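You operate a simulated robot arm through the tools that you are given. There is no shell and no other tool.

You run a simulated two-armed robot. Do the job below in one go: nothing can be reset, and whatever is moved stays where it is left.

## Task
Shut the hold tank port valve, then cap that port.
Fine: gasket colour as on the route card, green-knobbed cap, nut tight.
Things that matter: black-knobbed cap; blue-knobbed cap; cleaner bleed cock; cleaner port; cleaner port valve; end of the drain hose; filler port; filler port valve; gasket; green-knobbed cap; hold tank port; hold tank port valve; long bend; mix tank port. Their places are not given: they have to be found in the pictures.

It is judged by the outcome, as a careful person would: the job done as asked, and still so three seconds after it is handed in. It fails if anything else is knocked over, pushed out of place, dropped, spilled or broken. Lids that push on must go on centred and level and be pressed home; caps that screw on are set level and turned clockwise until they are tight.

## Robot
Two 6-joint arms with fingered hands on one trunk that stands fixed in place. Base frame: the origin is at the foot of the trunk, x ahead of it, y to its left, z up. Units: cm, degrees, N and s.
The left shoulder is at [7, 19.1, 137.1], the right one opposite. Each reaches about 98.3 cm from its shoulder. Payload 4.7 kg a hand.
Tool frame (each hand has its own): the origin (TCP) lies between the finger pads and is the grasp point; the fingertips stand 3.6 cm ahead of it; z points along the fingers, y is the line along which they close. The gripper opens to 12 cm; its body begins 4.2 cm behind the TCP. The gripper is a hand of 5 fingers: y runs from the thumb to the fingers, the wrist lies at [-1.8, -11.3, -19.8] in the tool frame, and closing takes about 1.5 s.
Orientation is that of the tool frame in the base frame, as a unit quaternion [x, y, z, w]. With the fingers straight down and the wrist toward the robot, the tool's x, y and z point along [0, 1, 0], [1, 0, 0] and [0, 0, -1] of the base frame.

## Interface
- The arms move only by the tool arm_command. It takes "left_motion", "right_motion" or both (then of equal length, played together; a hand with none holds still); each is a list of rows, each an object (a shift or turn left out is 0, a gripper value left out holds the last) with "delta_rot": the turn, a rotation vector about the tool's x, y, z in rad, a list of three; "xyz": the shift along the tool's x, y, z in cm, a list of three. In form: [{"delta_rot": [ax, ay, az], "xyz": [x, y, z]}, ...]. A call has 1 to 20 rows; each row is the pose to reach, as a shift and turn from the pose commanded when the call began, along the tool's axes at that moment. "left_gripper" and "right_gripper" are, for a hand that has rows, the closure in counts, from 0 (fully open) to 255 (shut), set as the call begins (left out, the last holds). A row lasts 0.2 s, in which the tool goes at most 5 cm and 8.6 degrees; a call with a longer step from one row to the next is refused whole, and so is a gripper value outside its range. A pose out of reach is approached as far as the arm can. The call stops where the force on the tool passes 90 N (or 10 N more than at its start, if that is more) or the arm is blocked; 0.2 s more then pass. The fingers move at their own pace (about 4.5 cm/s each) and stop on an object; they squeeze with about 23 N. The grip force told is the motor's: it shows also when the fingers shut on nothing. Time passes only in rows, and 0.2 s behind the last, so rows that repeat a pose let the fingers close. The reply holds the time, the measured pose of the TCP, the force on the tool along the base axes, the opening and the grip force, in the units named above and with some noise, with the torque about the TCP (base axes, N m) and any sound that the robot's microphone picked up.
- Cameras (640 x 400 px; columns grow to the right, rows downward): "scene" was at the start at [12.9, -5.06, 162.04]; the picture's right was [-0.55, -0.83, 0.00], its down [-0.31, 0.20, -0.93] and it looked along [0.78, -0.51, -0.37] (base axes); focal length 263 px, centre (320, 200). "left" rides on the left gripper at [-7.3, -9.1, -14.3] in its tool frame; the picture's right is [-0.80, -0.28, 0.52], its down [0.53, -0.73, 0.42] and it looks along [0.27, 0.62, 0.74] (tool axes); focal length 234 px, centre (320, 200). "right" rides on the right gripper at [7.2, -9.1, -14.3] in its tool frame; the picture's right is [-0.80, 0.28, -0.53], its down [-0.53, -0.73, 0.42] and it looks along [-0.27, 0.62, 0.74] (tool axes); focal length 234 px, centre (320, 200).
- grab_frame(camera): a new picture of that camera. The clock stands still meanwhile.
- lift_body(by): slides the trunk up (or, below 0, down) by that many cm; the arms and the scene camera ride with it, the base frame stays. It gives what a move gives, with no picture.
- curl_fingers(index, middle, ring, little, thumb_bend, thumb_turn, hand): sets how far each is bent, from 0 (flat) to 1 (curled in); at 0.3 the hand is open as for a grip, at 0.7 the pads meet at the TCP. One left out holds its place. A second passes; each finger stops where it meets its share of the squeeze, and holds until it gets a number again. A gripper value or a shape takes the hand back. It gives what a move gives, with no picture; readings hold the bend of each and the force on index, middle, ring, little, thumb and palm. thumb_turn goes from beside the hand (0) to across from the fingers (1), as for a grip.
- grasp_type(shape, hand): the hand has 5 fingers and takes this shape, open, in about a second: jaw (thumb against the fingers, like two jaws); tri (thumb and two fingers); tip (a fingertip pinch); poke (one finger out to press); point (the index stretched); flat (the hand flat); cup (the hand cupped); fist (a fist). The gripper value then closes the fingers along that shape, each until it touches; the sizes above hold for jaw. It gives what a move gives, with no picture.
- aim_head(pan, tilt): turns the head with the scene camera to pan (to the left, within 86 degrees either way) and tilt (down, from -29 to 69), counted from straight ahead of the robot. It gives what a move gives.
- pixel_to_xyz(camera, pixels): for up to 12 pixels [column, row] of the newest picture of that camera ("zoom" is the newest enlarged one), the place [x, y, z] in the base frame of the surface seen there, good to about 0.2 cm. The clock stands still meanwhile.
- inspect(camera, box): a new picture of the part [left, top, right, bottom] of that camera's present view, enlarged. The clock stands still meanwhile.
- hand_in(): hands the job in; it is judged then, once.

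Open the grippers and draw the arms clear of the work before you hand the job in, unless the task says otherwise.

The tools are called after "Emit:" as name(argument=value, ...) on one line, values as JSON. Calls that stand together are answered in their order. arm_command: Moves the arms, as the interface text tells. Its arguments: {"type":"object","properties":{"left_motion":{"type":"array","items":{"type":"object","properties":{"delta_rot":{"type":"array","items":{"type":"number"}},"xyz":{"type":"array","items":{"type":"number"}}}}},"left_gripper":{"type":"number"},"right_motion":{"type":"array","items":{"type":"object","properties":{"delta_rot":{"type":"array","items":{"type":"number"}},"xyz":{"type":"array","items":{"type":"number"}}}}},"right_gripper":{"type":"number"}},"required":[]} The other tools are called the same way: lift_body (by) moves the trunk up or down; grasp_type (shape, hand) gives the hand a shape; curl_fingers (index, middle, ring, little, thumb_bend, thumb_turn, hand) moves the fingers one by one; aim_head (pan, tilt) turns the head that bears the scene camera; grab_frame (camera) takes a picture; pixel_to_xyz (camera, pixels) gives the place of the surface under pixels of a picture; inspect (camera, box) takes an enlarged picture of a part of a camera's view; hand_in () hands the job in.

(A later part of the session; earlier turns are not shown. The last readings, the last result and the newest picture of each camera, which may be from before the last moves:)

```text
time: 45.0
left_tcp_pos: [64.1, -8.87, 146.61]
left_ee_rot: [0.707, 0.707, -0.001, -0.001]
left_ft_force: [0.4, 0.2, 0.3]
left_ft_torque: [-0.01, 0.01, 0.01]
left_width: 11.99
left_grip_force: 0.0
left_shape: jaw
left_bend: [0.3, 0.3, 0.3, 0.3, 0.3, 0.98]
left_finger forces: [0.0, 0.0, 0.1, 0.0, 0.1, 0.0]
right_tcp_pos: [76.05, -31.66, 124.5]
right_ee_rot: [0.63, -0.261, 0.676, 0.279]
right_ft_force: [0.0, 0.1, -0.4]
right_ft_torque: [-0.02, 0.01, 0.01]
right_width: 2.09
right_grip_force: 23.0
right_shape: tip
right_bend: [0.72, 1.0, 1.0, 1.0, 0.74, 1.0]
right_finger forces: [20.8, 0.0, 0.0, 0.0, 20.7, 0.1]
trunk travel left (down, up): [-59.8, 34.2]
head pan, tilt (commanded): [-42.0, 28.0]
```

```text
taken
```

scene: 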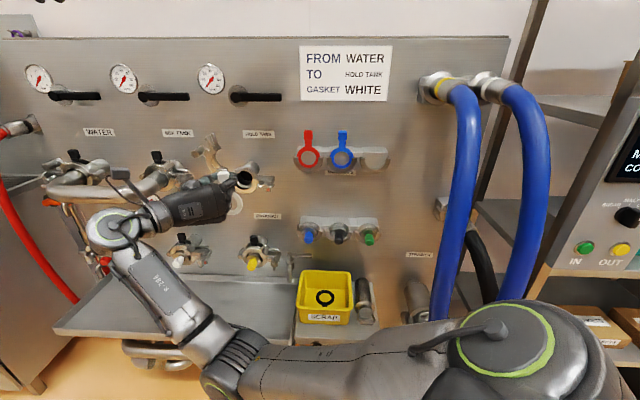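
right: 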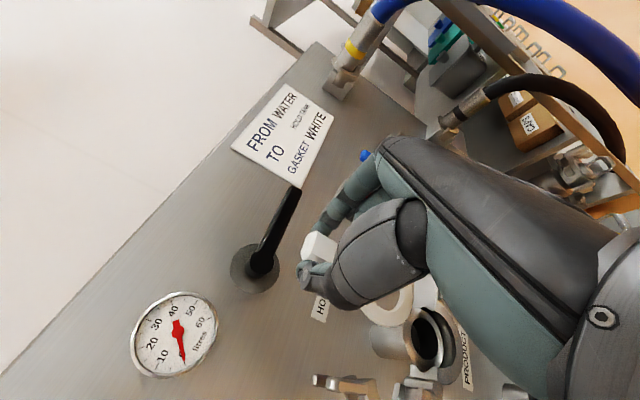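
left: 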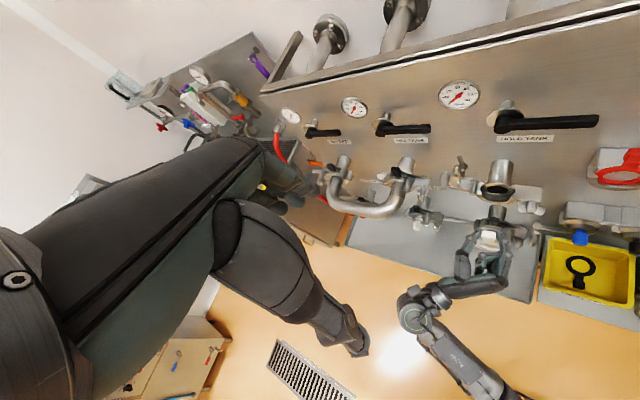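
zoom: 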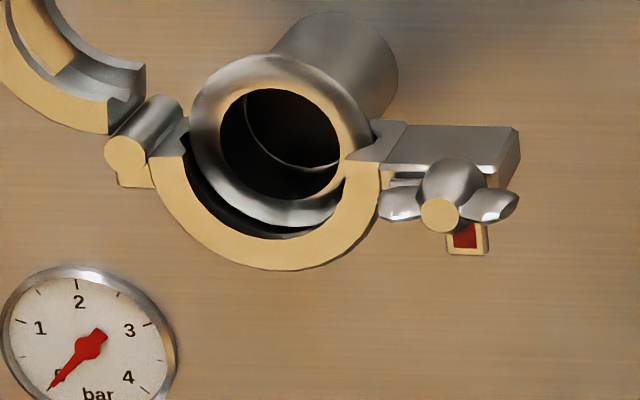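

That's a clear view of the port. I query points just on the lip's front face near its inner edge and at its two ends.

Emit:
pixel_to_xyz(camera="zoom", pixels=[[168, 165], [175, 185], [192, 212], [215, 232], [250, 247], [290, 245], [322, 228], [345, 200], [355, 175], [370, 168], [160, 160], [395, 130]])

Emit:
pixel_to_xyz(camera="zoom", pixels=[[200, 110], [215, 80], [270, 70], [330, 90], [350, 130], [340, 175], [275, 210], [210, 175], [355, 155], [380, 145], [185, 130], [410, 140]])

```text
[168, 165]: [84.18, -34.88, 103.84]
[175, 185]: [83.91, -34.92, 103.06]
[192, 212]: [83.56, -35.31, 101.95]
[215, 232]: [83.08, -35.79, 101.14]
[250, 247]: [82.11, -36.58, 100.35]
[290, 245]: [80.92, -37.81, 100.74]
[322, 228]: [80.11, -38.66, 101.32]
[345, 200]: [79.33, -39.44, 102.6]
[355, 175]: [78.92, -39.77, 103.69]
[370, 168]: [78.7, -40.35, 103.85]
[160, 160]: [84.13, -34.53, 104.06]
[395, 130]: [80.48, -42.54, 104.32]
```

```text
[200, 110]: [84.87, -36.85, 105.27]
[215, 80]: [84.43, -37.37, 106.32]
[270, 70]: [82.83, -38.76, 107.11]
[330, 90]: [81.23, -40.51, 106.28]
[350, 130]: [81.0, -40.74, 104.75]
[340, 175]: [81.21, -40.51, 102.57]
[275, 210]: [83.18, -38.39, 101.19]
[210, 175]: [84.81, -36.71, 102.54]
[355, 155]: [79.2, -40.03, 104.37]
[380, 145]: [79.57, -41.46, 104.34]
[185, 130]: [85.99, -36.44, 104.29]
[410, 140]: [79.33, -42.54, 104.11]
```

The lip ends top out at z≈104.35 with inner half-width about 3, so the ring must be dropped in from above into the groove between lip and ferrule. I zoom on the V-notch at the end of the lower half to get the groove's depth range.

Emit:
inspect(camera="right", box=[365, 290, 475, 400])

Emit:
pixel_to_xyz(camera="zoom", pixels=[[290, 150], [330, 150], [260, 290], [275, 310], [300, 300], [320, 290], [290, 320], [380, 250], [400, 200], [355, 160], [345, 320], [250, 320]])

```text
3.64 times, centred on (420, 345) of right
```

zoom: 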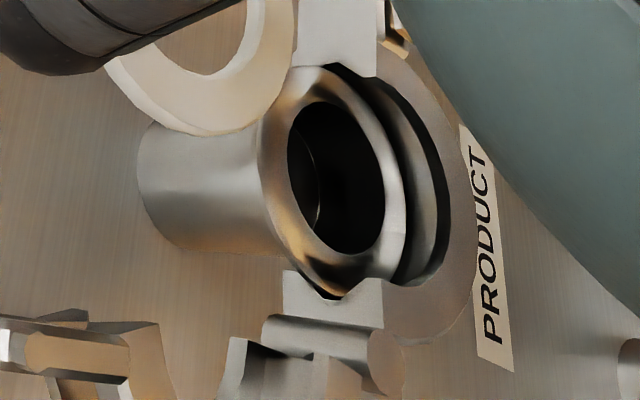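

```text
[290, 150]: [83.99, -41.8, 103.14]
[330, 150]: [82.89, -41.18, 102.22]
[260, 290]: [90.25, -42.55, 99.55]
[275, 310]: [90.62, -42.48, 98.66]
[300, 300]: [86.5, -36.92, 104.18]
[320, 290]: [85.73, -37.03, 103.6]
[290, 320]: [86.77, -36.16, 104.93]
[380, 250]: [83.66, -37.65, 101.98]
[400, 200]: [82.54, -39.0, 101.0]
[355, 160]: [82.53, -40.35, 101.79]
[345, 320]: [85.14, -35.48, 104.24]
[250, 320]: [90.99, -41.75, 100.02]
```

I query the notch corners at both ends of the lower half.

Emit:
inspect(camera="right", box=[395, 320, 455, 375])

Emit:
pixel_to_xyz(camera="zoom", pixels=[[110, 175], [150, 190], [190, 205], [215, 230], [240, 215], [290, 195], [345, 185], [340, 260], [110, 250], [400, 130], [440, 90], [460, 40]])

```text
7.27 times, centred on (425, 348) of right
```

zoom: 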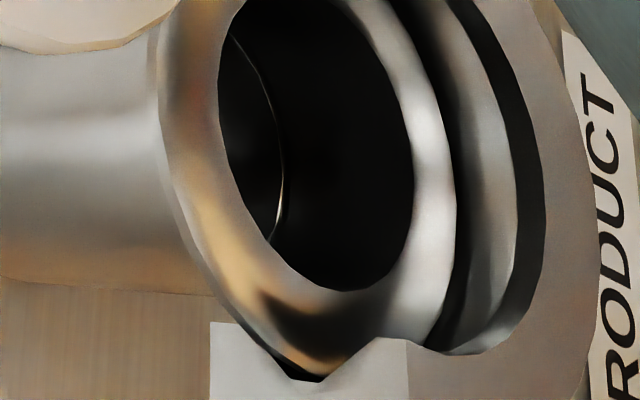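

```text
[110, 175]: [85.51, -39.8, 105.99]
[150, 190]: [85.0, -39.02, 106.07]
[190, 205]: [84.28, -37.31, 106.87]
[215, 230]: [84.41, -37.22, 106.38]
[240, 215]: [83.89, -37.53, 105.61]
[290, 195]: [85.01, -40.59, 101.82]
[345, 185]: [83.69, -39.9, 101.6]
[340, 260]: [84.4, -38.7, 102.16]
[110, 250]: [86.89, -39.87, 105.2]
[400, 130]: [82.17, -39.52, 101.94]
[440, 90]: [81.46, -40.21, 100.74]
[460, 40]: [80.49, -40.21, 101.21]
```

I query the notch pixels seen at the lower part of this zoom.

Emit:
pixel_to_xyz(camera="zoom", pixels=[[405, 350], [385, 348], [370, 352], [350, 368], [325, 388], [300, 392], [265, 365], [230, 335], [215, 330], [480, 345], [510, 250], [490, 180]])

```text
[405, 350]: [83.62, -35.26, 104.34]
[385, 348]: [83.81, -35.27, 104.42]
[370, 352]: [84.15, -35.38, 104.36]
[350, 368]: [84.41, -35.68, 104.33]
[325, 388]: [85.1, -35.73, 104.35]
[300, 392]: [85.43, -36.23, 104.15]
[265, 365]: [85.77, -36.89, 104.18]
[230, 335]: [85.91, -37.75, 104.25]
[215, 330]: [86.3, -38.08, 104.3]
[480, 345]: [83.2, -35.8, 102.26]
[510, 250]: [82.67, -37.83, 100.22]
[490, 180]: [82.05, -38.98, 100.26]
```

The groove runs between the front lip wall (D≈84.4 at the gasket's radius) and the ferrule face (D≈86.0), open upward. So I bring the ring in fully above the lower half, then lower it in. First I come down to TCP z≈115 and move in most of the way.

Emit:
arm_command(right_motion=[{"xyz": [-4, 0.1, 0.5]}, {"xyz": [-7.5, 0.1, 0.9]}, {"xyz": [-9.5, 0.1, 1.18]}, {"xyz": [-9.65, 0.1, 3.4]}, {"xyz": [-9.81, 0.1, 5.6]}, {"xyz": [-9.81, 0.1, 5.6]}])

Emit:
inspect(camera="right", box=[300, 230, 470, 360])

Emit:
inspect(camera="scene", box=[220, 150, 280, 200])

```text
time: 46.4
left_tcp_pos: [64.16, -8.83, 146.76]
left_ee_rot: [0.707, 0.707, 0.0, 0.0]
left_ft_force: [-0.3, -0.1, -0.7]
left_ft_torque: [-0.01, 0.03, -0.02]
left_width: 11.95
left_grip_force: 0.2
left_shape: jaw
left_bend: [0.3, 0.3, 0.3, 0.3, 0.3, 0.98]
left_finger forces: [0.1, 0.0, 0.0, 0.0, 0.0, 0.0]
right_tcp_pos: [80.19, -36.43, 115.09]
right_ee_rot: [0.631, -0.261, 0.675, 0.281]
right_ft_force: [-0.5, -0.6, -2.0]
right_ft_torque: [0.01, 0.0, 0.0]
right_width: 2.08
right_grip_force: 23.3
right_shape: tip
right_bend: [0.72, 1.0, 1.0, 1.0, 0.74, 1.0]
right_finger forces: [20.6, 0.0, 0.0, 0.0, 20.7, 0.1]
trunk travel left (down, up): [-59.8, 34.2]
head pan, tilt (commanded): [-42.0, 28.0]
```

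```text
3.08 times, centred on (385, 295) of right
```

zoom: 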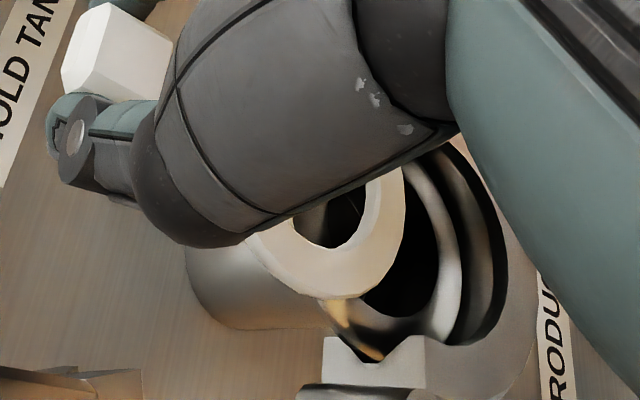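

```text
8.00 times, centred on (250, 175) of scene
```

zoom: 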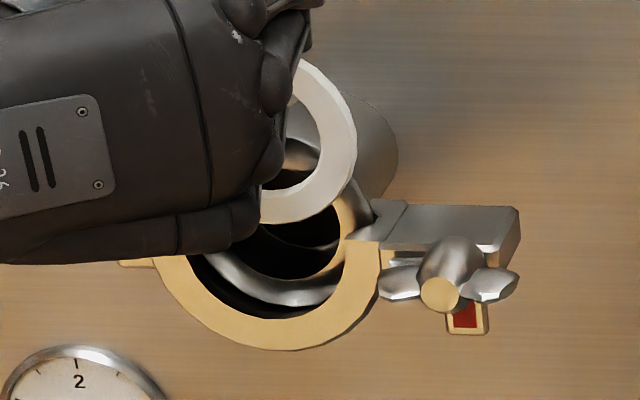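

Clean so far. I measure the ring before the last bit.

Emit:
pixel_to_xyz(camera="zoom", pixels=[[350, 150], [345, 120], [320, 90], [325, 185], [300, 205], [275, 215], [310, 75], [360, 235]])

Emit:
inspect(camera="right", box=[360, 270, 450, 340])

Emit:
pixel_to_xyz(camera="zoom", pixels=[[60, 110], [110, 145], [150, 165], [200, 170], [250, 150], [290, 110], [305, 60], [300, 20]])

```text
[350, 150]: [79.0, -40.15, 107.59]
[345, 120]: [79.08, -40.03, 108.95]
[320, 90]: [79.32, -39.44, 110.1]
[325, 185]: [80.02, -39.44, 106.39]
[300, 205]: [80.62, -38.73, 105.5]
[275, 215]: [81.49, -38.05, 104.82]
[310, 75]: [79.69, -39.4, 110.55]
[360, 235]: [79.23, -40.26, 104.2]
```

```text
5.71 times, centred on (405, 305) of right
```

zoom: 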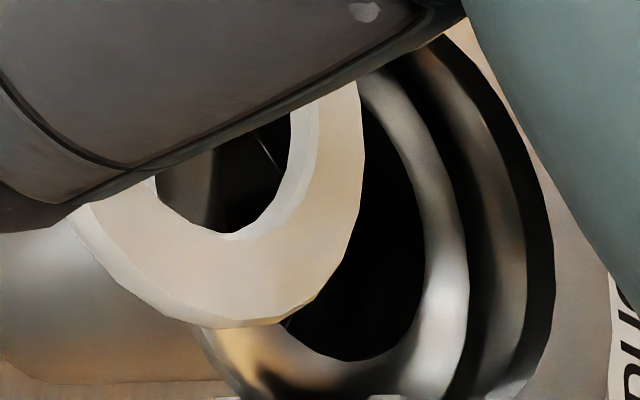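

```text
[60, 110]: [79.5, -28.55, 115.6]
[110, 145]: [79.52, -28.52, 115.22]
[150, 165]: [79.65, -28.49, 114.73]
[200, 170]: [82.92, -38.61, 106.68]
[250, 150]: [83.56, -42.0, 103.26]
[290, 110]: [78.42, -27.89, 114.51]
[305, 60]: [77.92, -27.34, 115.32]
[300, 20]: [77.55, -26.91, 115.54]
```

I query the left/bottom ring points in this zoom.

Emit:
pixel_to_xyz(camera="zoom", pixels=[[95, 225], [130, 270], [180, 305], [230, 318], [285, 300], [330, 240], [352, 170], [350, 110], [240, 235], [300, 180]])

```text
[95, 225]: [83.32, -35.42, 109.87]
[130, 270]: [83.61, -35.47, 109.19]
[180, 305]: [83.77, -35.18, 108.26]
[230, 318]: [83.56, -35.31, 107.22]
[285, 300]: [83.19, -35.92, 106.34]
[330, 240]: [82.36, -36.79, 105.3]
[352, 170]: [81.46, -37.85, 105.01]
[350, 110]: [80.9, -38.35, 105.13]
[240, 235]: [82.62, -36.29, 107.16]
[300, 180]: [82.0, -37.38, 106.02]
```

Ring centre is ≈(s -30.9, z 108.1), face at D≈84.25. I shift 0.2 left, go in 0.85 cm, then lower 2 cm as a first step.

Emit:
arm_command(right_motion=[{"xyz": [-0.03, -0.2, 0.4]}, {"xyz": [-0.06, -0.2, 0.85]}, {"xyz": [-0.56, -0.2, 0.82]}, {"xyz": [-1.06, -0.2, 0.78]}, {"xyz": [-1.56, -0.2, 0.75]}, {"xyz": [-2.06, -0.2, 0.71]}, {"xyz": [-2.06, -0.2, 0.71]}])

Emit:
inspect(camera="right", box=[300, 230, 470, 360])

Emit:
inspect(camera="scene", box=[220, 150, 280, 200])

```text
time: 48.0
left_tcp_pos: [64.2, -8.86, 146.76]
left_ee_rot: [0.707, 0.707, 0.0, 0.0]
left_ft_force: [0.2, -0.4, 0.0]
left_ft_torque: [0.04, 0.02, 0.01]
left_width: 12.0
left_grip_force: 0.0
left_shape: jaw
left_bend: [0.3, 0.3, 0.3, 0.3, 0.3, 0.98]
left_finger forces: [0.1, 0.0, 0.1, 0.1, 0.0, 0.0]
right_tcp_pos: [80.99, -36.75, 112.92]
right_ee_rot: [0.63, -0.26, 0.676, 0.281]
right_ft_force: [0.3, 1.0, -0.7]
right_ft_torque: [-0.01, 0.05, 0.01]
right_width: 2.08
right_grip_force: 22.7
right_shape: tip
right_bend: [0.72, 1.0, 1.0, 1.0, 0.74, 1.0]
right_finger forces: [20.6, 0.1, 0.0, 0.0, 20.6, 0.0]
trunk travel left (down, up): [-59.8, 34.2]
head pan, tilt (commanded): [-42.0, 28.0]
```

```text
3.08 times, centred on (385, 295) of right
```

zoom: 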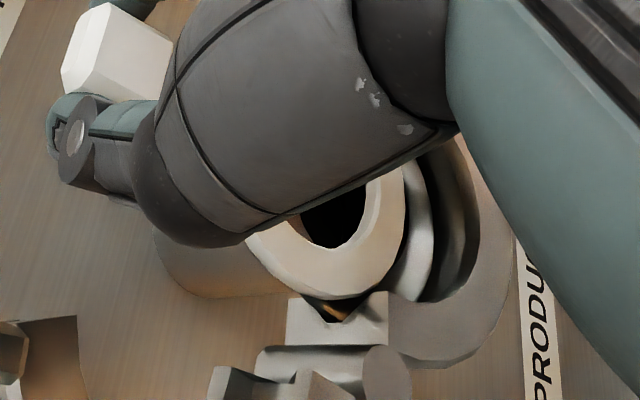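

```text
8.00 times, centred on (250, 175) of scene
```

zoom: 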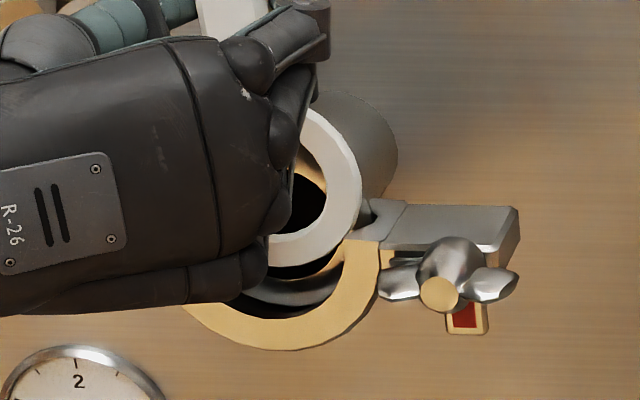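

No contact and the ring hovers right over the V-notch. I lower another 2 cm in small steps.

Emit:
arm_command(right_motion=[{"xyz": [-0.5, 0, -0.03]}, {"xyz": [-1.0, 0, -0.07]}, {"xyz": [-1.5, 0, -0.1]}, {"xyz": [-2.0, 0, -0.14]}, {"xyz": [-2.0, 0, -0.14]}])

Emit:
inspect(camera="right", box=[300, 230, 470, 360])

Emit:
inspect(camera="scene", box=[220, 150, 280, 200])

```text
time: 49.2
left_tcp_pos: [64.38, -8.91, 146.66]
left_ee_rot: [0.707, 0.707, 0.0, 0.0]
left_ft_force: [0.3, 0.5, -0.3]
left_ft_torque: [0.02, -0.01, 0.0]
left_width: 11.98
left_grip_force: 0.1
left_shape: jaw
left_bend: [0.3, 0.3, 0.3, 0.3, 0.3, 0.98]
left_finger forces: [0.1, 0.0, 0.0, 0.0, 0.0, 0.0]
right_tcp_pos: [81.01, -36.68, 110.99]
right_ee_rot: [0.63, -0.261, 0.676, 0.28]
right_ft_force: [0.2, 0.7, 0.1]
right_ft_torque: [0.04, 0.01, 0.03]
right_width: 2.08
right_grip_force: 23.3
right_shape: tip
right_bend: [0.72, 1.0, 1.0, 1.0, 0.74, 1.0]
right_finger forces: [20.7, 0.1, 0.1, 0.0, 20.7, 0.0]
trunk travel left (down, up): [-59.8, 34.2]
head pan, tilt (commanded): [-42.0, 28.0]
```

```text
3.08 times, centred on (385, 295) of right
```

zoom: 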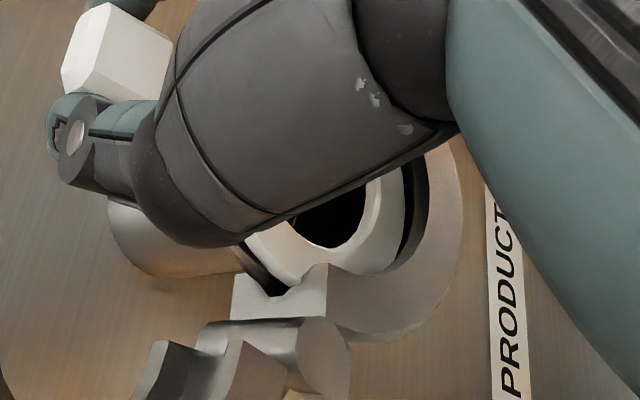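

```text
8.00 times, centred on (250, 175) of scene
```

zoom: 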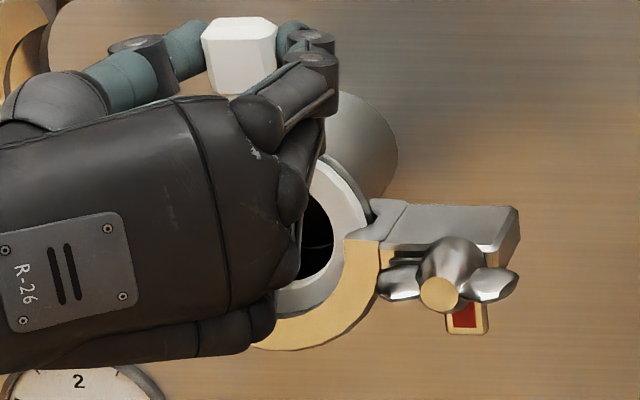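

The ring now sits behind the lip, over the ferrule, with no force. I press it in gently toward the ferrule face.

Emit:
arm_command(right_motion=[{"xyz": [-0.02, 0, 0.3]}, {"xyz": [-0.04, 0, 0.6]}, {"xyz": [-0.04, 0, 0.6]}])

Emit:
inspect(camera="right", box=[330, 250, 440, 330])

Emit:
inspect(camera="scene", box=[220, 150, 280, 200])

```text
time: 50.0
left_tcp_pos: [64.29, -8.92, 146.73]
left_ee_rot: [0.707, 0.707, -0.001, 0.001]
left_ft_force: [0.7, 0.7, -0.5]
left_ft_torque: [0.01, -0.04, 0.03]
left_width: 11.96
left_grip_force: 0.0
left_shape: jaw
left_bend: [0.3, 0.3, 0.3, 0.3, 0.3, 0.98]
left_finger forces: [0.0, 0.1, 0.0, 0.1, 0.1, 0.0]
right_tcp_pos: [81.35, -37.11, 110.98]
right_ee_rot: [0.63, -0.261, 0.676, 0.28]
right_ft_force: [-0.4, 0.6, 0.2]
right_ft_torque: [0.02, 0.04, 0.0]
right_width: 2.06
right_grip_force: 23.6
right_shape: tip
right_bend: [0.72, 1.0, 1.0, 1.0, 0.74, 1.0]
right_finger forces: [20.6, 0.1, 0.0, 0.0, 20.5, 0.0]
trunk travel left (down, up): [-59.8, 34.2]
head pan, tilt (commanded): [-42.0, 28.0]
```

```text
5.00 times, centred on (385, 290) of right
```

zoom: 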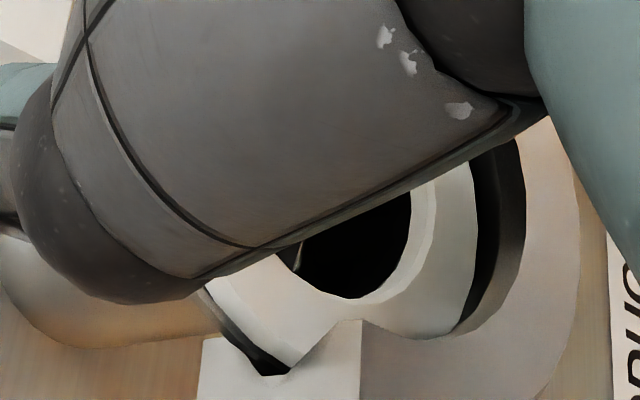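

```text
8.00 times, centred on (250, 175) of scene
```

zoom: 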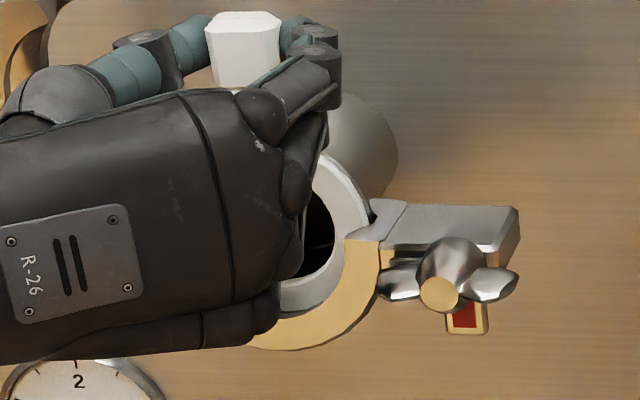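

No contact yet. I press another 0.6 cm.

Emit:
arm_command(right_motion=[{"xyz": [-0.02, 0, 0.3]}, {"xyz": [-0.03, 0, 0.5]}, {"xyz": [-0.03, 0, 0.5]}])

Emit:
inspect(camera="right", box=[330, 250, 440, 330])

Emit:
inspect(camera="scene", box=[220, 150, 280, 200])

```text
time: 50.8
left_tcp_pos: [64.16, -8.72, 146.71]
left_ee_rot: [0.707, 0.707, 0.0, 0.0]
left_ft_force: [-1.2, 0.3, 0.6]
left_ft_torque: [-0.01, 0.01, -0.02]
left_width: 11.99
left_grip_force: 0.1
left_shape: jaw
left_bend: [0.3, 0.3, 0.3, 0.3, 0.3, 0.98]
left_finger forces: [0.0, 0.0, 0.1, 0.0, 0.1, 0.1]
right_tcp_pos: [81.69, -37.64, 111.02]
right_ee_rot: [0.63, -0.261, 0.675, 0.28]
right_ft_force: [-1.6, 2.3, -1.2]
right_ft_torque: [0.07, 0.06, -0.04]
right_width: 2.06
right_grip_force: 23.6
right_shape: tip
right_bend: [0.72, 1.0, 1.0, 1.0, 0.74, 1.0]
right_finger forces: [20.6, 0.0, 0.0, 0.0, 21.1, 0.0]
trunk travel left (down, up): [-59.8, 34.2]
head pan, tilt (commanded): [-42.0, 28.0]
```

```text
5.00 times, centred on (385, 290) of right
```

zoom: 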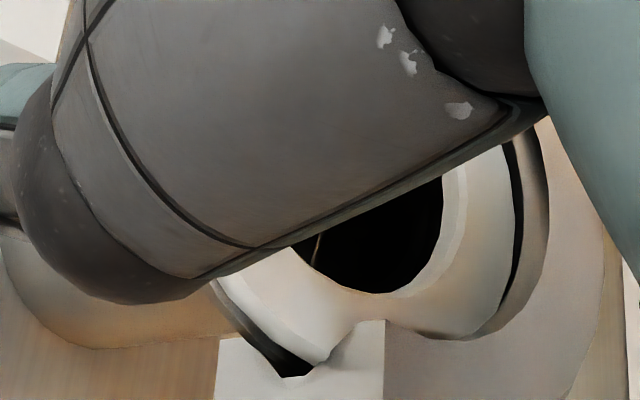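

```text
8.00 times, centred on (250, 175) of scene
```

zoom: 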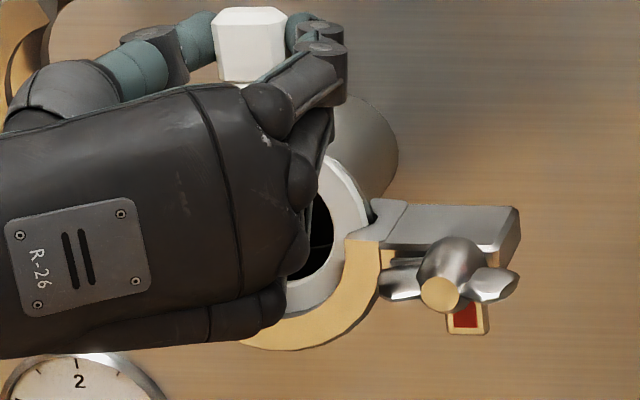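

Contact now (~3 N). I measure whether the ring lies flush on the face.

Emit:
pixel_to_xyz(camera="zoom", pixels=[[340, 175], [355, 200], [358, 225], [340, 265], [320, 290], [300, 302]])

Emit:
inspect(camera="right", box=[330, 250, 440, 330])

Emit:
pixel_to_xyz(camera="zoom", pixels=[[245, 285], [280, 320], [310, 345], [430, 315], [470, 280], [495, 230], [500, 180], [480, 320]])

```text
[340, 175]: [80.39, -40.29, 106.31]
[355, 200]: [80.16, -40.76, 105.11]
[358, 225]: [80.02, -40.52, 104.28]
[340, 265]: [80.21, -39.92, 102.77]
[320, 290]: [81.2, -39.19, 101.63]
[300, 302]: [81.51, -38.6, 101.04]
```

```text
5.00 times, centred on (385, 290) of right
```

zoom: 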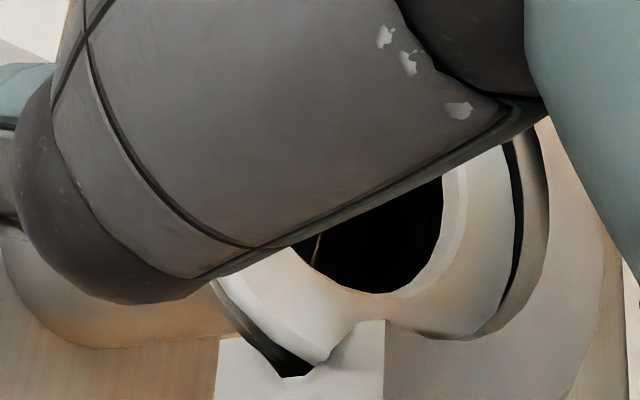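

```text
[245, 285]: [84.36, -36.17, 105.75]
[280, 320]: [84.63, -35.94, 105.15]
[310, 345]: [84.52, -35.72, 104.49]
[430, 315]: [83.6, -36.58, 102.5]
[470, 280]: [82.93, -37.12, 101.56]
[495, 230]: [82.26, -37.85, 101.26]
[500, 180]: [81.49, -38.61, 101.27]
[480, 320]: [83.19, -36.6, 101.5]
```

The ring is centred (s≈-31.15, z≈104.2) but its bottom now leans out ~5°, so I pushed slightly past flush. I ease back 0.3 cm and check.

Emit:
arm_command(right_motion=[{"xyz": [0.02, 0, -0.3]}, {"xyz": [0.02, 0, -0.3]}])

Emit:
inspect(camera="scene", box=[220, 150, 280, 200])

Emit:
pixel_to_xyz(camera="zoom", pixels=[[340, 178], [352, 200], [355, 225], [340, 260], [320, 287], [300, 300], [245, 40], [300, 120]])

Emit:
inspect(camera="right", box=[330, 250, 440, 330])

Emit:
pixel_to_xyz(camera="zoom", pixels=[[245, 290], [280, 325], [310, 345], [430, 310], [470, 270], [485, 230], [490, 180], [415, 290]])

```text
time: 51.4
left_tcp_pos: [64.22, -8.79, 146.74]
left_ee_rot: [0.707, 0.707, 0.001, 0.0]
left_ft_force: [0.4, 0.6, -0.5]
left_ft_torque: [0.0, 0.03, -0.03]
left_width: 11.97
left_grip_force: 0.1
left_shape: jaw
left_bend: [0.3, 0.3, 0.3, 0.3, 0.3, 0.98]
left_finger forces: [0.0, 0.0, 0.0, 0.1, 0.0, 0.0]
right_tcp_pos: [81.59, -37.28, 110.94]
right_ee_rot: [0.63, -0.261, 0.676, 0.28]
right_ft_force: [-0.1, 1.3, -0.4]
right_ft_torque: [0.02, 0.02, -0.02]
right_width: 2.09
right_grip_force: 23.9
right_shape: tip
right_bend: [0.72, 1.0, 1.0, 1.0, 0.74, 1.0]
right_finger forces: [20.6, 0.1, 0.0, 0.0, 21.0, 0.0]
trunk travel left (down, up): [-59.8, 34.2]
head pan, tilt (commanded): [-42.0, 28.0]
```

```text
8.00 times, centred on (250, 175) of scene
```

zoom: 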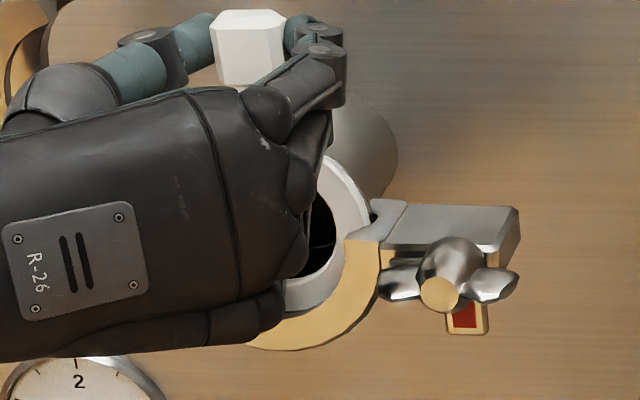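

```text
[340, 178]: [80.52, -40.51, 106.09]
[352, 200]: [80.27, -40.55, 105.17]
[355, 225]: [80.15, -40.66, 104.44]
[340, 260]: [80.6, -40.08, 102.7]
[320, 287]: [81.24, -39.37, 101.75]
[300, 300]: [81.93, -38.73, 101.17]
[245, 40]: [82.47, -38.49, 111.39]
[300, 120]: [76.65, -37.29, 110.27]
```

```text
5.00 times, centred on (385, 290) of right
```

zoom: 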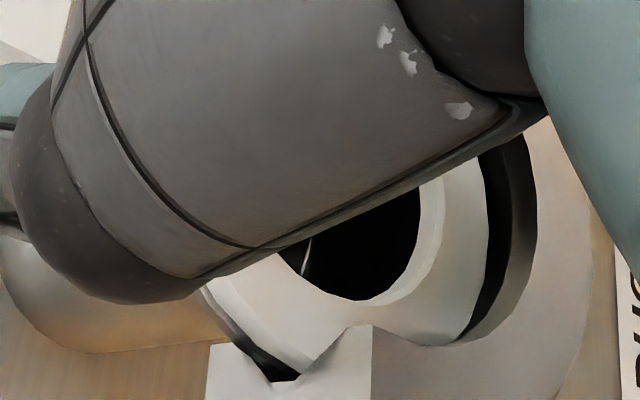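

```text
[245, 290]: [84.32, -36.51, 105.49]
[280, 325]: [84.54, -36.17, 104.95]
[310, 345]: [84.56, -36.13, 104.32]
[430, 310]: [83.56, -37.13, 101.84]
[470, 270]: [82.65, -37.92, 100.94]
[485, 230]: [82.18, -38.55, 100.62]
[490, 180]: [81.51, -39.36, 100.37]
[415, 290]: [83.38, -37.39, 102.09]
```

Now the face reads D≈85.35 all round (flush), centred at s≈-31.05. I give a hair more pressure and then open the pinch slightly to see whether the gasket stays.

Emit:
arm_command(right_motion=[{"xyz": [0, 0, 0.12]}, {"xyz": [0, 0, 0.12]}])

Emit:
arm_command(right_motion=[{"xyz": [0, 0, 0]}, {"xyz": [0, 0, 0]}, {"xyz": [0, 0, 0]}], right_gripper=190)

Emit:
inspect(camera="scene", box=[220, 150, 280, 200])

Emit:
inspect(camera="right", box=[300, 200, 440, 340])

```text
time: 52.0
left_tcp_pos: [64.13, -8.85, 146.75]
left_ee_rot: [0.707, 0.707, 0.0, 0.0]
left_ft_force: [0.1, -0.6, 0.4]
left_ft_torque: [0.02, 0.01, 0.05]
left_width: 12.0
left_grip_force: 0.0
left_shape: jaw
left_bend: [0.3, 0.3, 0.3, 0.3, 0.3, 0.98]
left_finger forces: [0.0, 0.1, 0.1, 0.1, 0.0, 0.0]
right_tcp_pos: [81.68, -37.5, 110.97]
right_ee_rot: [0.63, -0.262, 0.675, 0.28]
right_ft_force: [-0.8, 1.3, 0.3]
right_ft_torque: [0.02, 0.03, -0.02]
right_width: 2.1
right_grip_force: 23.3
right_shape: tip
right_bend: [0.72, 1.0, 1.0, 1.0, 0.74, 1.0]
right_finger forces: [20.7, 0.0, 0.0, 0.0, 20.9, 0.0]
trunk travel left (down, up): [-59.8, 34.2]
head pan, tilt (commanded): [-42.0, 28.0]
```

```text
time: 52.8
left_tcp_pos: [64.31, -8.91, 146.78]
left_ee_rot: [0.707, 0.707, 0.001, 0.0]
left_ft_force: [-0.2, 0.5, 0.8]
left_ft_torque: [-0.03, -0.03, -0.01]
left_width: 11.99
left_grip_force: 0.0
left_shape: jaw
left_bend: [0.3, 0.3, 0.3, 0.3, 0.3, 0.98]
left_finger forces: [0.0, 0.1, 0.0, 0.1, 0.0, 0.1]
right_tcp_pos: [81.62, -37.53, 111.06]
right_ee_rot: [0.63, -0.261, 0.675, 0.28]
right_ft_force: [0.6, -0.9, -0.5]
right_ft_torque: [-0.03, 0.02, 0.0]
right_width: 3.07
right_grip_force: 0.0
right_shape: tip
right_bend: [0.73, 0.98, 0.99, 0.99, 0.74, 1.0]
right_finger forces: [0.1, 0.0, 0.0, 0.0, 0.0, 0.0]
trunk travel left (down, up): [-59.8, 34.2]
head pan, tilt (commanded): [-42.0, 28.0]
```

```text
8.00 times, centred on (250, 175) of scene
```

zoom: 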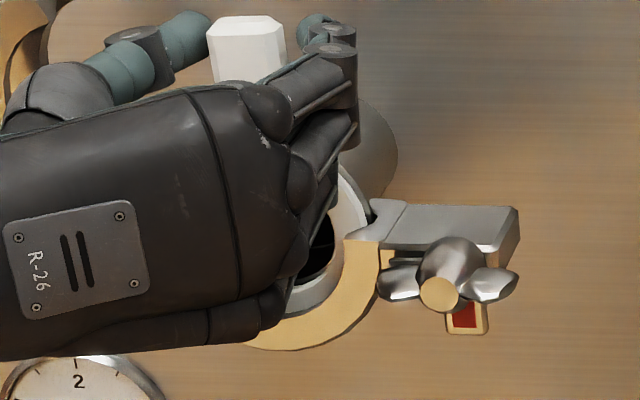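

```text
2.86 times, centred on (370, 270) of right
```

zoom: 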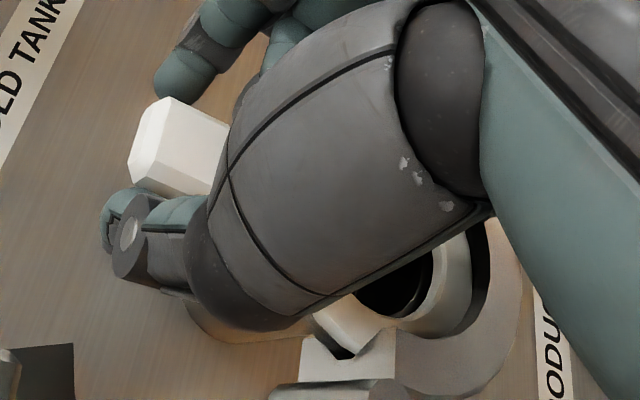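

Released and the gasket stands in place (dropped maybe 0.2 cm). I open further and then back the hand straight out.

Emit:
arm_command(right_motion=[{"xyz": [0, 0, 0]}, {"xyz": [0, 0, 0]}, {"xyz": [0, 0, 0]}], right_gripper=130)

Emit:
inspect(camera="scene", box=[210, 130, 290, 200])

Emit:
inspect(camera="right", box=[300, 200, 440, 340])

```text
time: 53.6
left_tcp_pos: [64.21, -8.92, 146.74]
left_ee_rot: [0.707, 0.707, 0.0, 0.0]
left_ft_force: [0.5, 0.5, 0.5]
left_ft_torque: [0.02, -0.01, 0.02]
left_width: 11.98
left_grip_force: 0.0
left_shape: jaw
left_bend: [0.3, 0.3, 0.3, 0.3, 0.3, 0.98]
left_finger forces: [0.1, 0.0, 0.1, 0.0, 0.0, 0.0]
right_tcp_pos: [81.62, -37.61, 110.91]
right_ee_rot: [0.63, -0.261, 0.676, 0.279]
right_ft_force: [0.0, 1.0, -0.8]
right_ft_torque: [0.02, 0.02, 0.02]
right_width: 5.83
right_grip_force: 0.0
right_shape: tip
right_bend: [0.73, 0.98, 0.99, 0.99, 0.71, 1.0]
right_finger forces: [0.0, 0.1, 0.0, 0.1, 0.1, 0.1]
trunk travel left (down, up): [-59.8, 34.2]
head pan, tilt (commanded): [-42.0, 28.0]
```

```text
5.71 times, centred on (250, 165) of scene
```

zoom: 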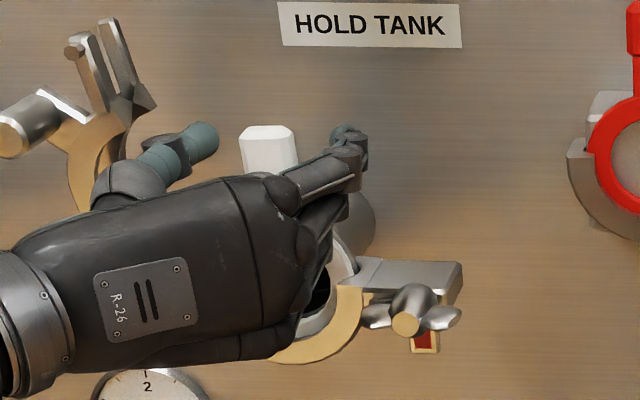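

```text
2.86 times, centred on (370, 270) of right
```

zoom: 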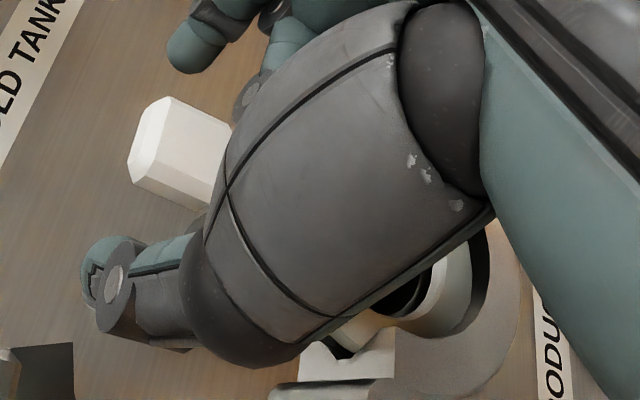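

The gasket stays on its own. I draw the hand straight back 16 cm and inspect the port.

Emit:
arm_command(right_motion=[{"xyz": [0.07, 0, -1]}, {"xyz": [0.2, 0, -3]}, {"xyz": [0.4, 0, -6]}, {"xyz": [0.7, 0, -10]}, {"xyz": [1.0, 0, -14]}, {"xyz": [1.2, 0, -17]}])

Emit:
inspect(camera="scene", box=[210, 130, 290, 200])

Emit:
grab_frame(camera="right")

Emit:
grab_frame(camera="scene")

```text
time: 55.0
left_tcp_pos: [64.15, -8.7, 146.64]
left_ee_rot: [0.707, 0.707, 0.0, 0.0]
left_ft_force: [-0.3, -0.1, -0.1]
left_ft_torque: [-0.03, -0.02, -0.01]
left_width: 11.98
left_grip_force: 0.1
left_shape: jaw
left_bend: [0.3, 0.3, 0.3, 0.3, 0.3, 0.98]
left_finger forces: [0.1, 0.1, 0.0, 0.0, 0.0, 0.0]
right_tcp_pos: [69.48, -25.57, 111.12]
right_ee_rot: [0.63, -0.261, 0.676, 0.28]
right_ft_force: [0.3, 0.2, -1.3]
right_ft_torque: [0.04, 0.04, 0.0]
right_width: 5.84
right_grip_force: 0.1
right_shape: tip
right_bend: [0.73, 0.98, 0.99, 0.99, 0.71, 1.0]
right_finger forces: [0.1, 0.0, 0.1, 0.0, 0.0, 0.1]
trunk travel left (down, up): [-59.8, 34.2]
head pan, tilt (commanded): [-42.0, 28.0]
```

```text
5.71 times, centred on (250, 165) of scene
```

zoom: 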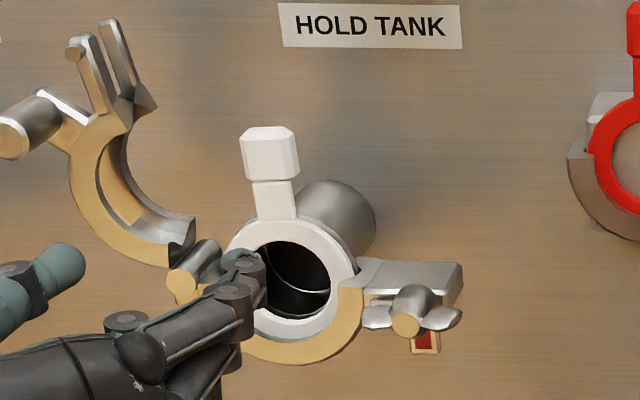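

```text
taken
```

right: 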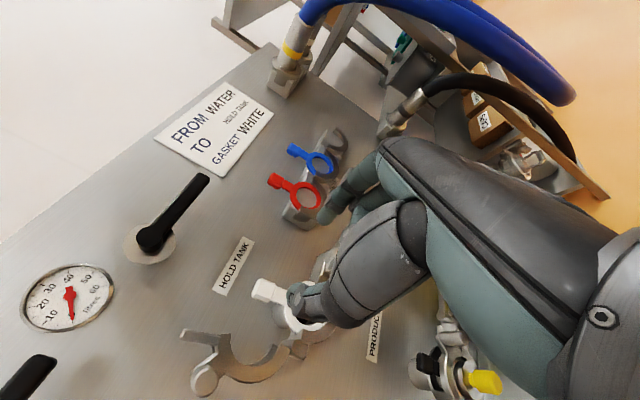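

```text
taken
```

scene: 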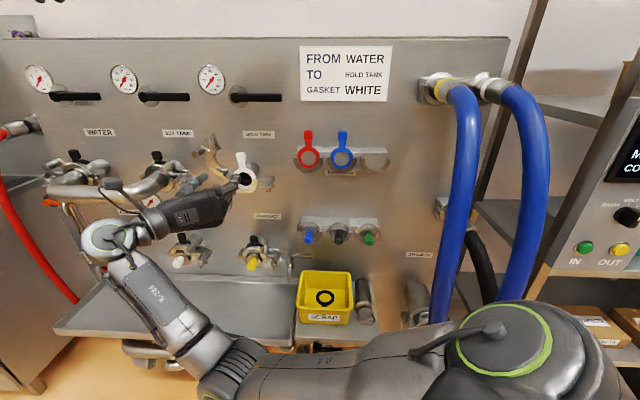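

The white gasket sits centred on the port with its tab up. Next, the green cap: I zoom on the cap rack and measure.

Emit:
inspect(camera="scene", box=[335, 205, 405, 265])

Emit:
pixel_to_xyz(camera="zoom", pixels=[[283, 270], [280, 240], [285, 290], [265, 275], [305, 275], [282, 205], [250, 245], [320, 245], [283, 320], [240, 210], [330, 205], [260, 150]])

```text
6.67 times, centred on (370, 235) of scene
```

zoom: 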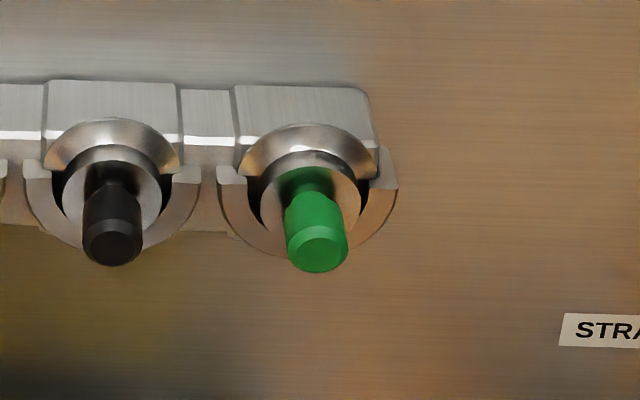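

```text
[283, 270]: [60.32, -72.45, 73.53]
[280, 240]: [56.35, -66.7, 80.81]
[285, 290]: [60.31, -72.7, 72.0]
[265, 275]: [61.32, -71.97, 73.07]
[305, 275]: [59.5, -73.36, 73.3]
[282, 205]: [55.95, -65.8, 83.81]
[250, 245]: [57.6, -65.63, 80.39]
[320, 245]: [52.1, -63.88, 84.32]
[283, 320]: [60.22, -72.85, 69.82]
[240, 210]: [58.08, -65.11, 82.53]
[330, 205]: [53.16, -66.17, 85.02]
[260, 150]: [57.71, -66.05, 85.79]
```

I query the green knob (front ~(317,250), body ~(317,215)), flange and cradle lip.

Emit:
pixel_to_xyz(camera="zoom", pixels=[[317, 250], [300, 250], [335, 250], [317, 215], [300, 210], [335, 210], [310, 180], [272, 205], [350, 195], [310, 140], [265, 235], [375, 220]])

Emit:
inspect(camera="right", box=[340, 330, 440, 400])

```text
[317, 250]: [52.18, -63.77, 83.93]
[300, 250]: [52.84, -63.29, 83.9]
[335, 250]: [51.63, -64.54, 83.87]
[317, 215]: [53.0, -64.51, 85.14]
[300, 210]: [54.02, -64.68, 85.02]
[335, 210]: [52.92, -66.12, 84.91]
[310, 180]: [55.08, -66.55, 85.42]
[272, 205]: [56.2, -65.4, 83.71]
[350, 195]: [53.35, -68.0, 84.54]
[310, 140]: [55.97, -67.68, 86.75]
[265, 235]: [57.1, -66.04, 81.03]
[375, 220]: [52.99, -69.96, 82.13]
```

```text
5.71 times, centred on (390, 365) of right
```

zoom: 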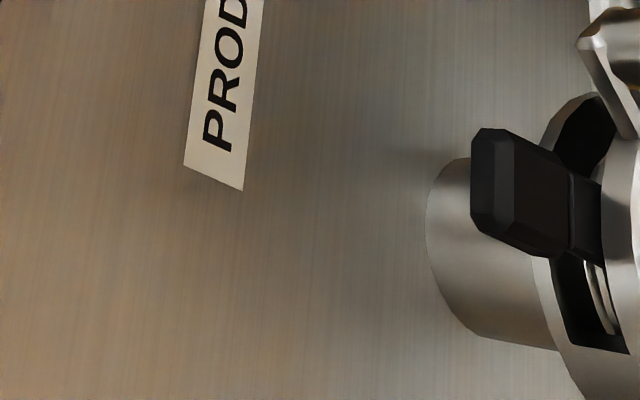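

The cap's knob axis is at s≈8.25, z≈84.0, knob end at D≈82.05, boss face at D≈86. I move the right hand there (24 cm off the panel), rolling it to the natural pose with fingers above and thumb below.

Emit:
arm_command(right_motion=[{"delta_rot": [0.0046, -0.0046, -0.131], "xyz": [-1.0, 4, 0]}, {"delta_rot": [0.0092, -0.0092, -0.262], "xyz": [-3.0, 8, 0.1]}, {"delta_rot": [0.0138, -0.0138, -0.3925], "xyz": [-5.5, 11.5, 0.2]}, {"delta_rot": [0.0183, -0.0183, -0.523], "xyz": [-8, 15, 0.3]}, {"delta_rot": [0.023, -0.023, -0.654], "xyz": [-10.5, 18.5, 0.35]}, {"delta_rot": [0.0275, -0.0275, -0.785], "xyz": [-13, 22, 0.4]}, {"delta_rot": [0.032, -0.032, -0.916], "xyz": [-15.5, 25.3, 0.5]}, {"delta_rot": [0.0367, -0.0367, -1.047], "xyz": [-18, 28.5, 0.6]}, {"delta_rot": [0.041, -0.041, -1.178], "xyz": [-20.5, 31.5, 0.7]}, {"delta_rot": [0.046, -0.046, -1.308], "xyz": [-23, 34.5, 0.8]}, {"delta_rot": [0.05, -0.05, -1.44], "xyz": [-25.2, 37, 0.85]}, {"delta_rot": [0.055, -0.055, -1.57], "xyz": [-27.2, 39.3, 0.9]}])

Emit:
grasp_type(hand="right", shape="tri")

Emit:
grab_frame(camera="scene")

Emit:
grab_frame(camera="right")

```text
time: 57.6
left_tcp_pos: [64.12, -8.92, 146.67]
left_ee_rot: [0.707, 0.707, 0.0, 0.001]
left_ft_force: [-0.7, 0.1, -0.2]
left_ft_torque: [0.0, -0.02, 0.0]
left_width: 11.97
left_grip_force: 0.1
left_shape: jaw
left_bend: [0.3, 0.3, 0.3, 0.3, 0.3, 0.98]
left_finger forces: [0.0, 0.1, 0.0, 0.0, 0.0, 0.0]
right_tcp_pos: [43.61, -55.28, 83.77]
right_ee_rot: [0.653, 0.271, 0.27, 0.653]
right_ft_force: [-0.2, -0.3, -0.8]
right_ft_torque: [0.01, -0.04, 0.01]
right_width: 5.85
right_grip_force: 0.0
right_shape: tip
right_bend: [0.73, 0.98, 0.99, 0.99, 0.71, 1.0]
right_finger forces: [0.1, 0.0, 0.0, 0.1, 0.0, 0.2]
trunk travel left (down, up): [-59.8, 34.2]
head pan, tilt (commanded): [-42.0, 28.0]
```

```text
time: 58.5
left_tcp_pos: [64.26, -8.88, 146.71]
left_ee_rot: [0.707, 0.707, 0.0, 0.0]
left_ft_force: [0.3, 1.0, 0.6]
left_ft_torque: [-0.01, -0.01, 0.01]
left_width: 11.97
left_grip_force: 0.1
left_shape: jaw
left_bend: [0.3, 0.3, 0.3, 0.3, 0.3, 0.98]
left_finger forces: [0.1, 0.1, 0.0, 0.1, 0.0, 0.0]
right_tcp_pos: [43.73, -55.43, 83.8]
right_ee_rot: [0.654, 0.27, 0.271, 0.653]
right_ft_force: [0.1, 0.4, 0.3]
right_ft_torque: [-0.01, -0.02, -0.03]
right_width: 11.99
right_grip_force: 0.0
right_shape: tri
right_bend: [0.3, 0.3, 0.99, 0.99, 0.3, 0.98]
right_finger forces: [0.1, 0.1, 0.0, 0.0, 0.1, 0.0]
trunk travel left (down, up): [-59.8, 34.2]
head pan, tilt (commanded): [-42.0, 28.0]
```

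```text
taken
```

scene: 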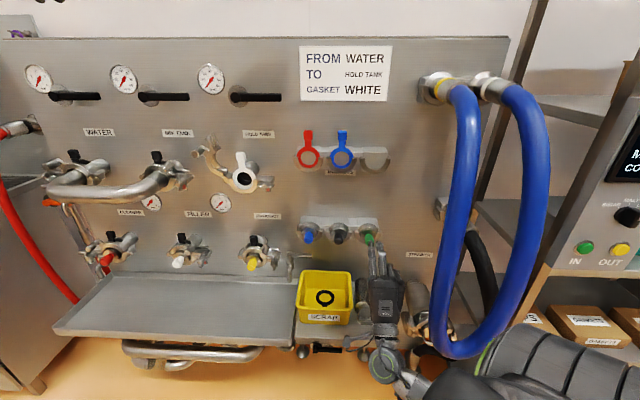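

```text
taken
```

right: 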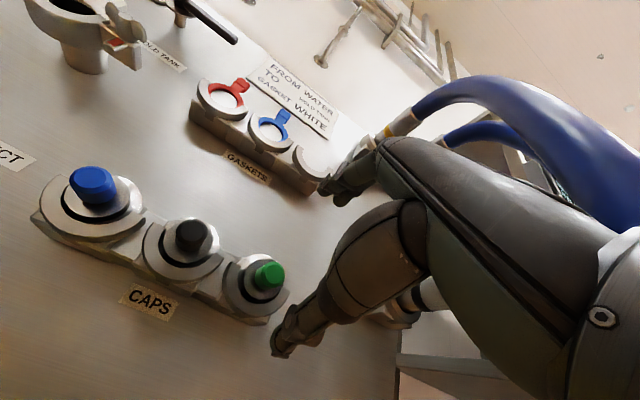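

The white gasket still stands on the port. I check the distance between the hose loop and the right arm before going on.

Emit:
pixel_to_xyz(camera="scene", pixels=[[455, 350], [430, 335], [500, 320], [520, 370], [480, 385], [400, 385], [388, 362], [450, 300], [540, 250], [560, 380]])

Emit:
inspect(camera="right", box=[200, 130, 360, 370])

Emit:
inspect(camera="scene", box=[340, 200, 440, 290])

```text
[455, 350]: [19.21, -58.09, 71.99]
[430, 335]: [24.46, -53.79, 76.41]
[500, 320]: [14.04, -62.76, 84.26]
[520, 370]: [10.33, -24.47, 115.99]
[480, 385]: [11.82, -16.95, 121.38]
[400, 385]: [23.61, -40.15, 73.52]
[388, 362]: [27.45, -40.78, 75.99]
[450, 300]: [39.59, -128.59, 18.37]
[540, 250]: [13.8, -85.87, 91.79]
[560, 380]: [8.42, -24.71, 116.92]
```

```text
1.67 times, centred on (280, 250) of right
```

zoom: 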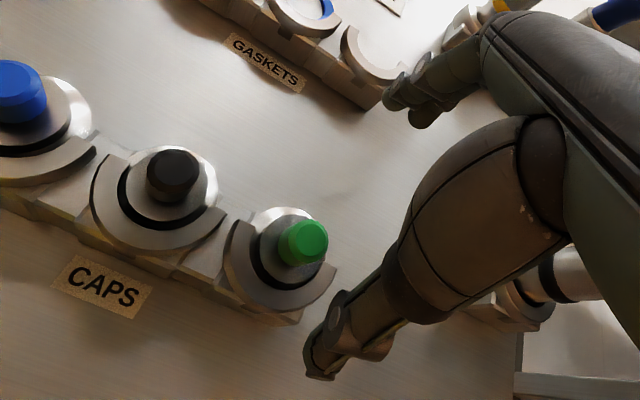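

```text
4.44 times, centred on (390, 245) of scene
```

zoom: 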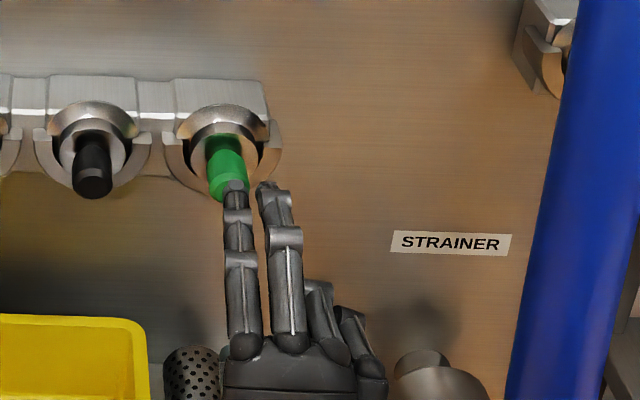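

I measure the index and middle fingertips to know where the tri grip will close.

Emit:
pixel_to_xyz(camera="zoom", pixels=[[237, 190], [238, 225], [242, 290], [268, 190], [278, 230], [287, 290], [228, 195], [228, 150]])

Emit:
pixel_to_xyz(camera="right", pixels=[[285, 345], [290, 325], [345, 180], [350, 190], [265, 275], [270, 270]])

```text
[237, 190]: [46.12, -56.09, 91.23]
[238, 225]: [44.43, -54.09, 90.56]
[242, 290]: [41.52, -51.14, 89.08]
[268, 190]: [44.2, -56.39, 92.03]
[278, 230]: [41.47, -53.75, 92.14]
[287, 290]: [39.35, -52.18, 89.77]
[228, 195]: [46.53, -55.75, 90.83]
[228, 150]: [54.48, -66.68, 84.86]
```

```text
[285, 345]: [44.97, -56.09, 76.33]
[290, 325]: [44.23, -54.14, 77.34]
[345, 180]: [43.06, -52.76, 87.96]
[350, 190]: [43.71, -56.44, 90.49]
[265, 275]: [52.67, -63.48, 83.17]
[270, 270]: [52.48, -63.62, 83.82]
```

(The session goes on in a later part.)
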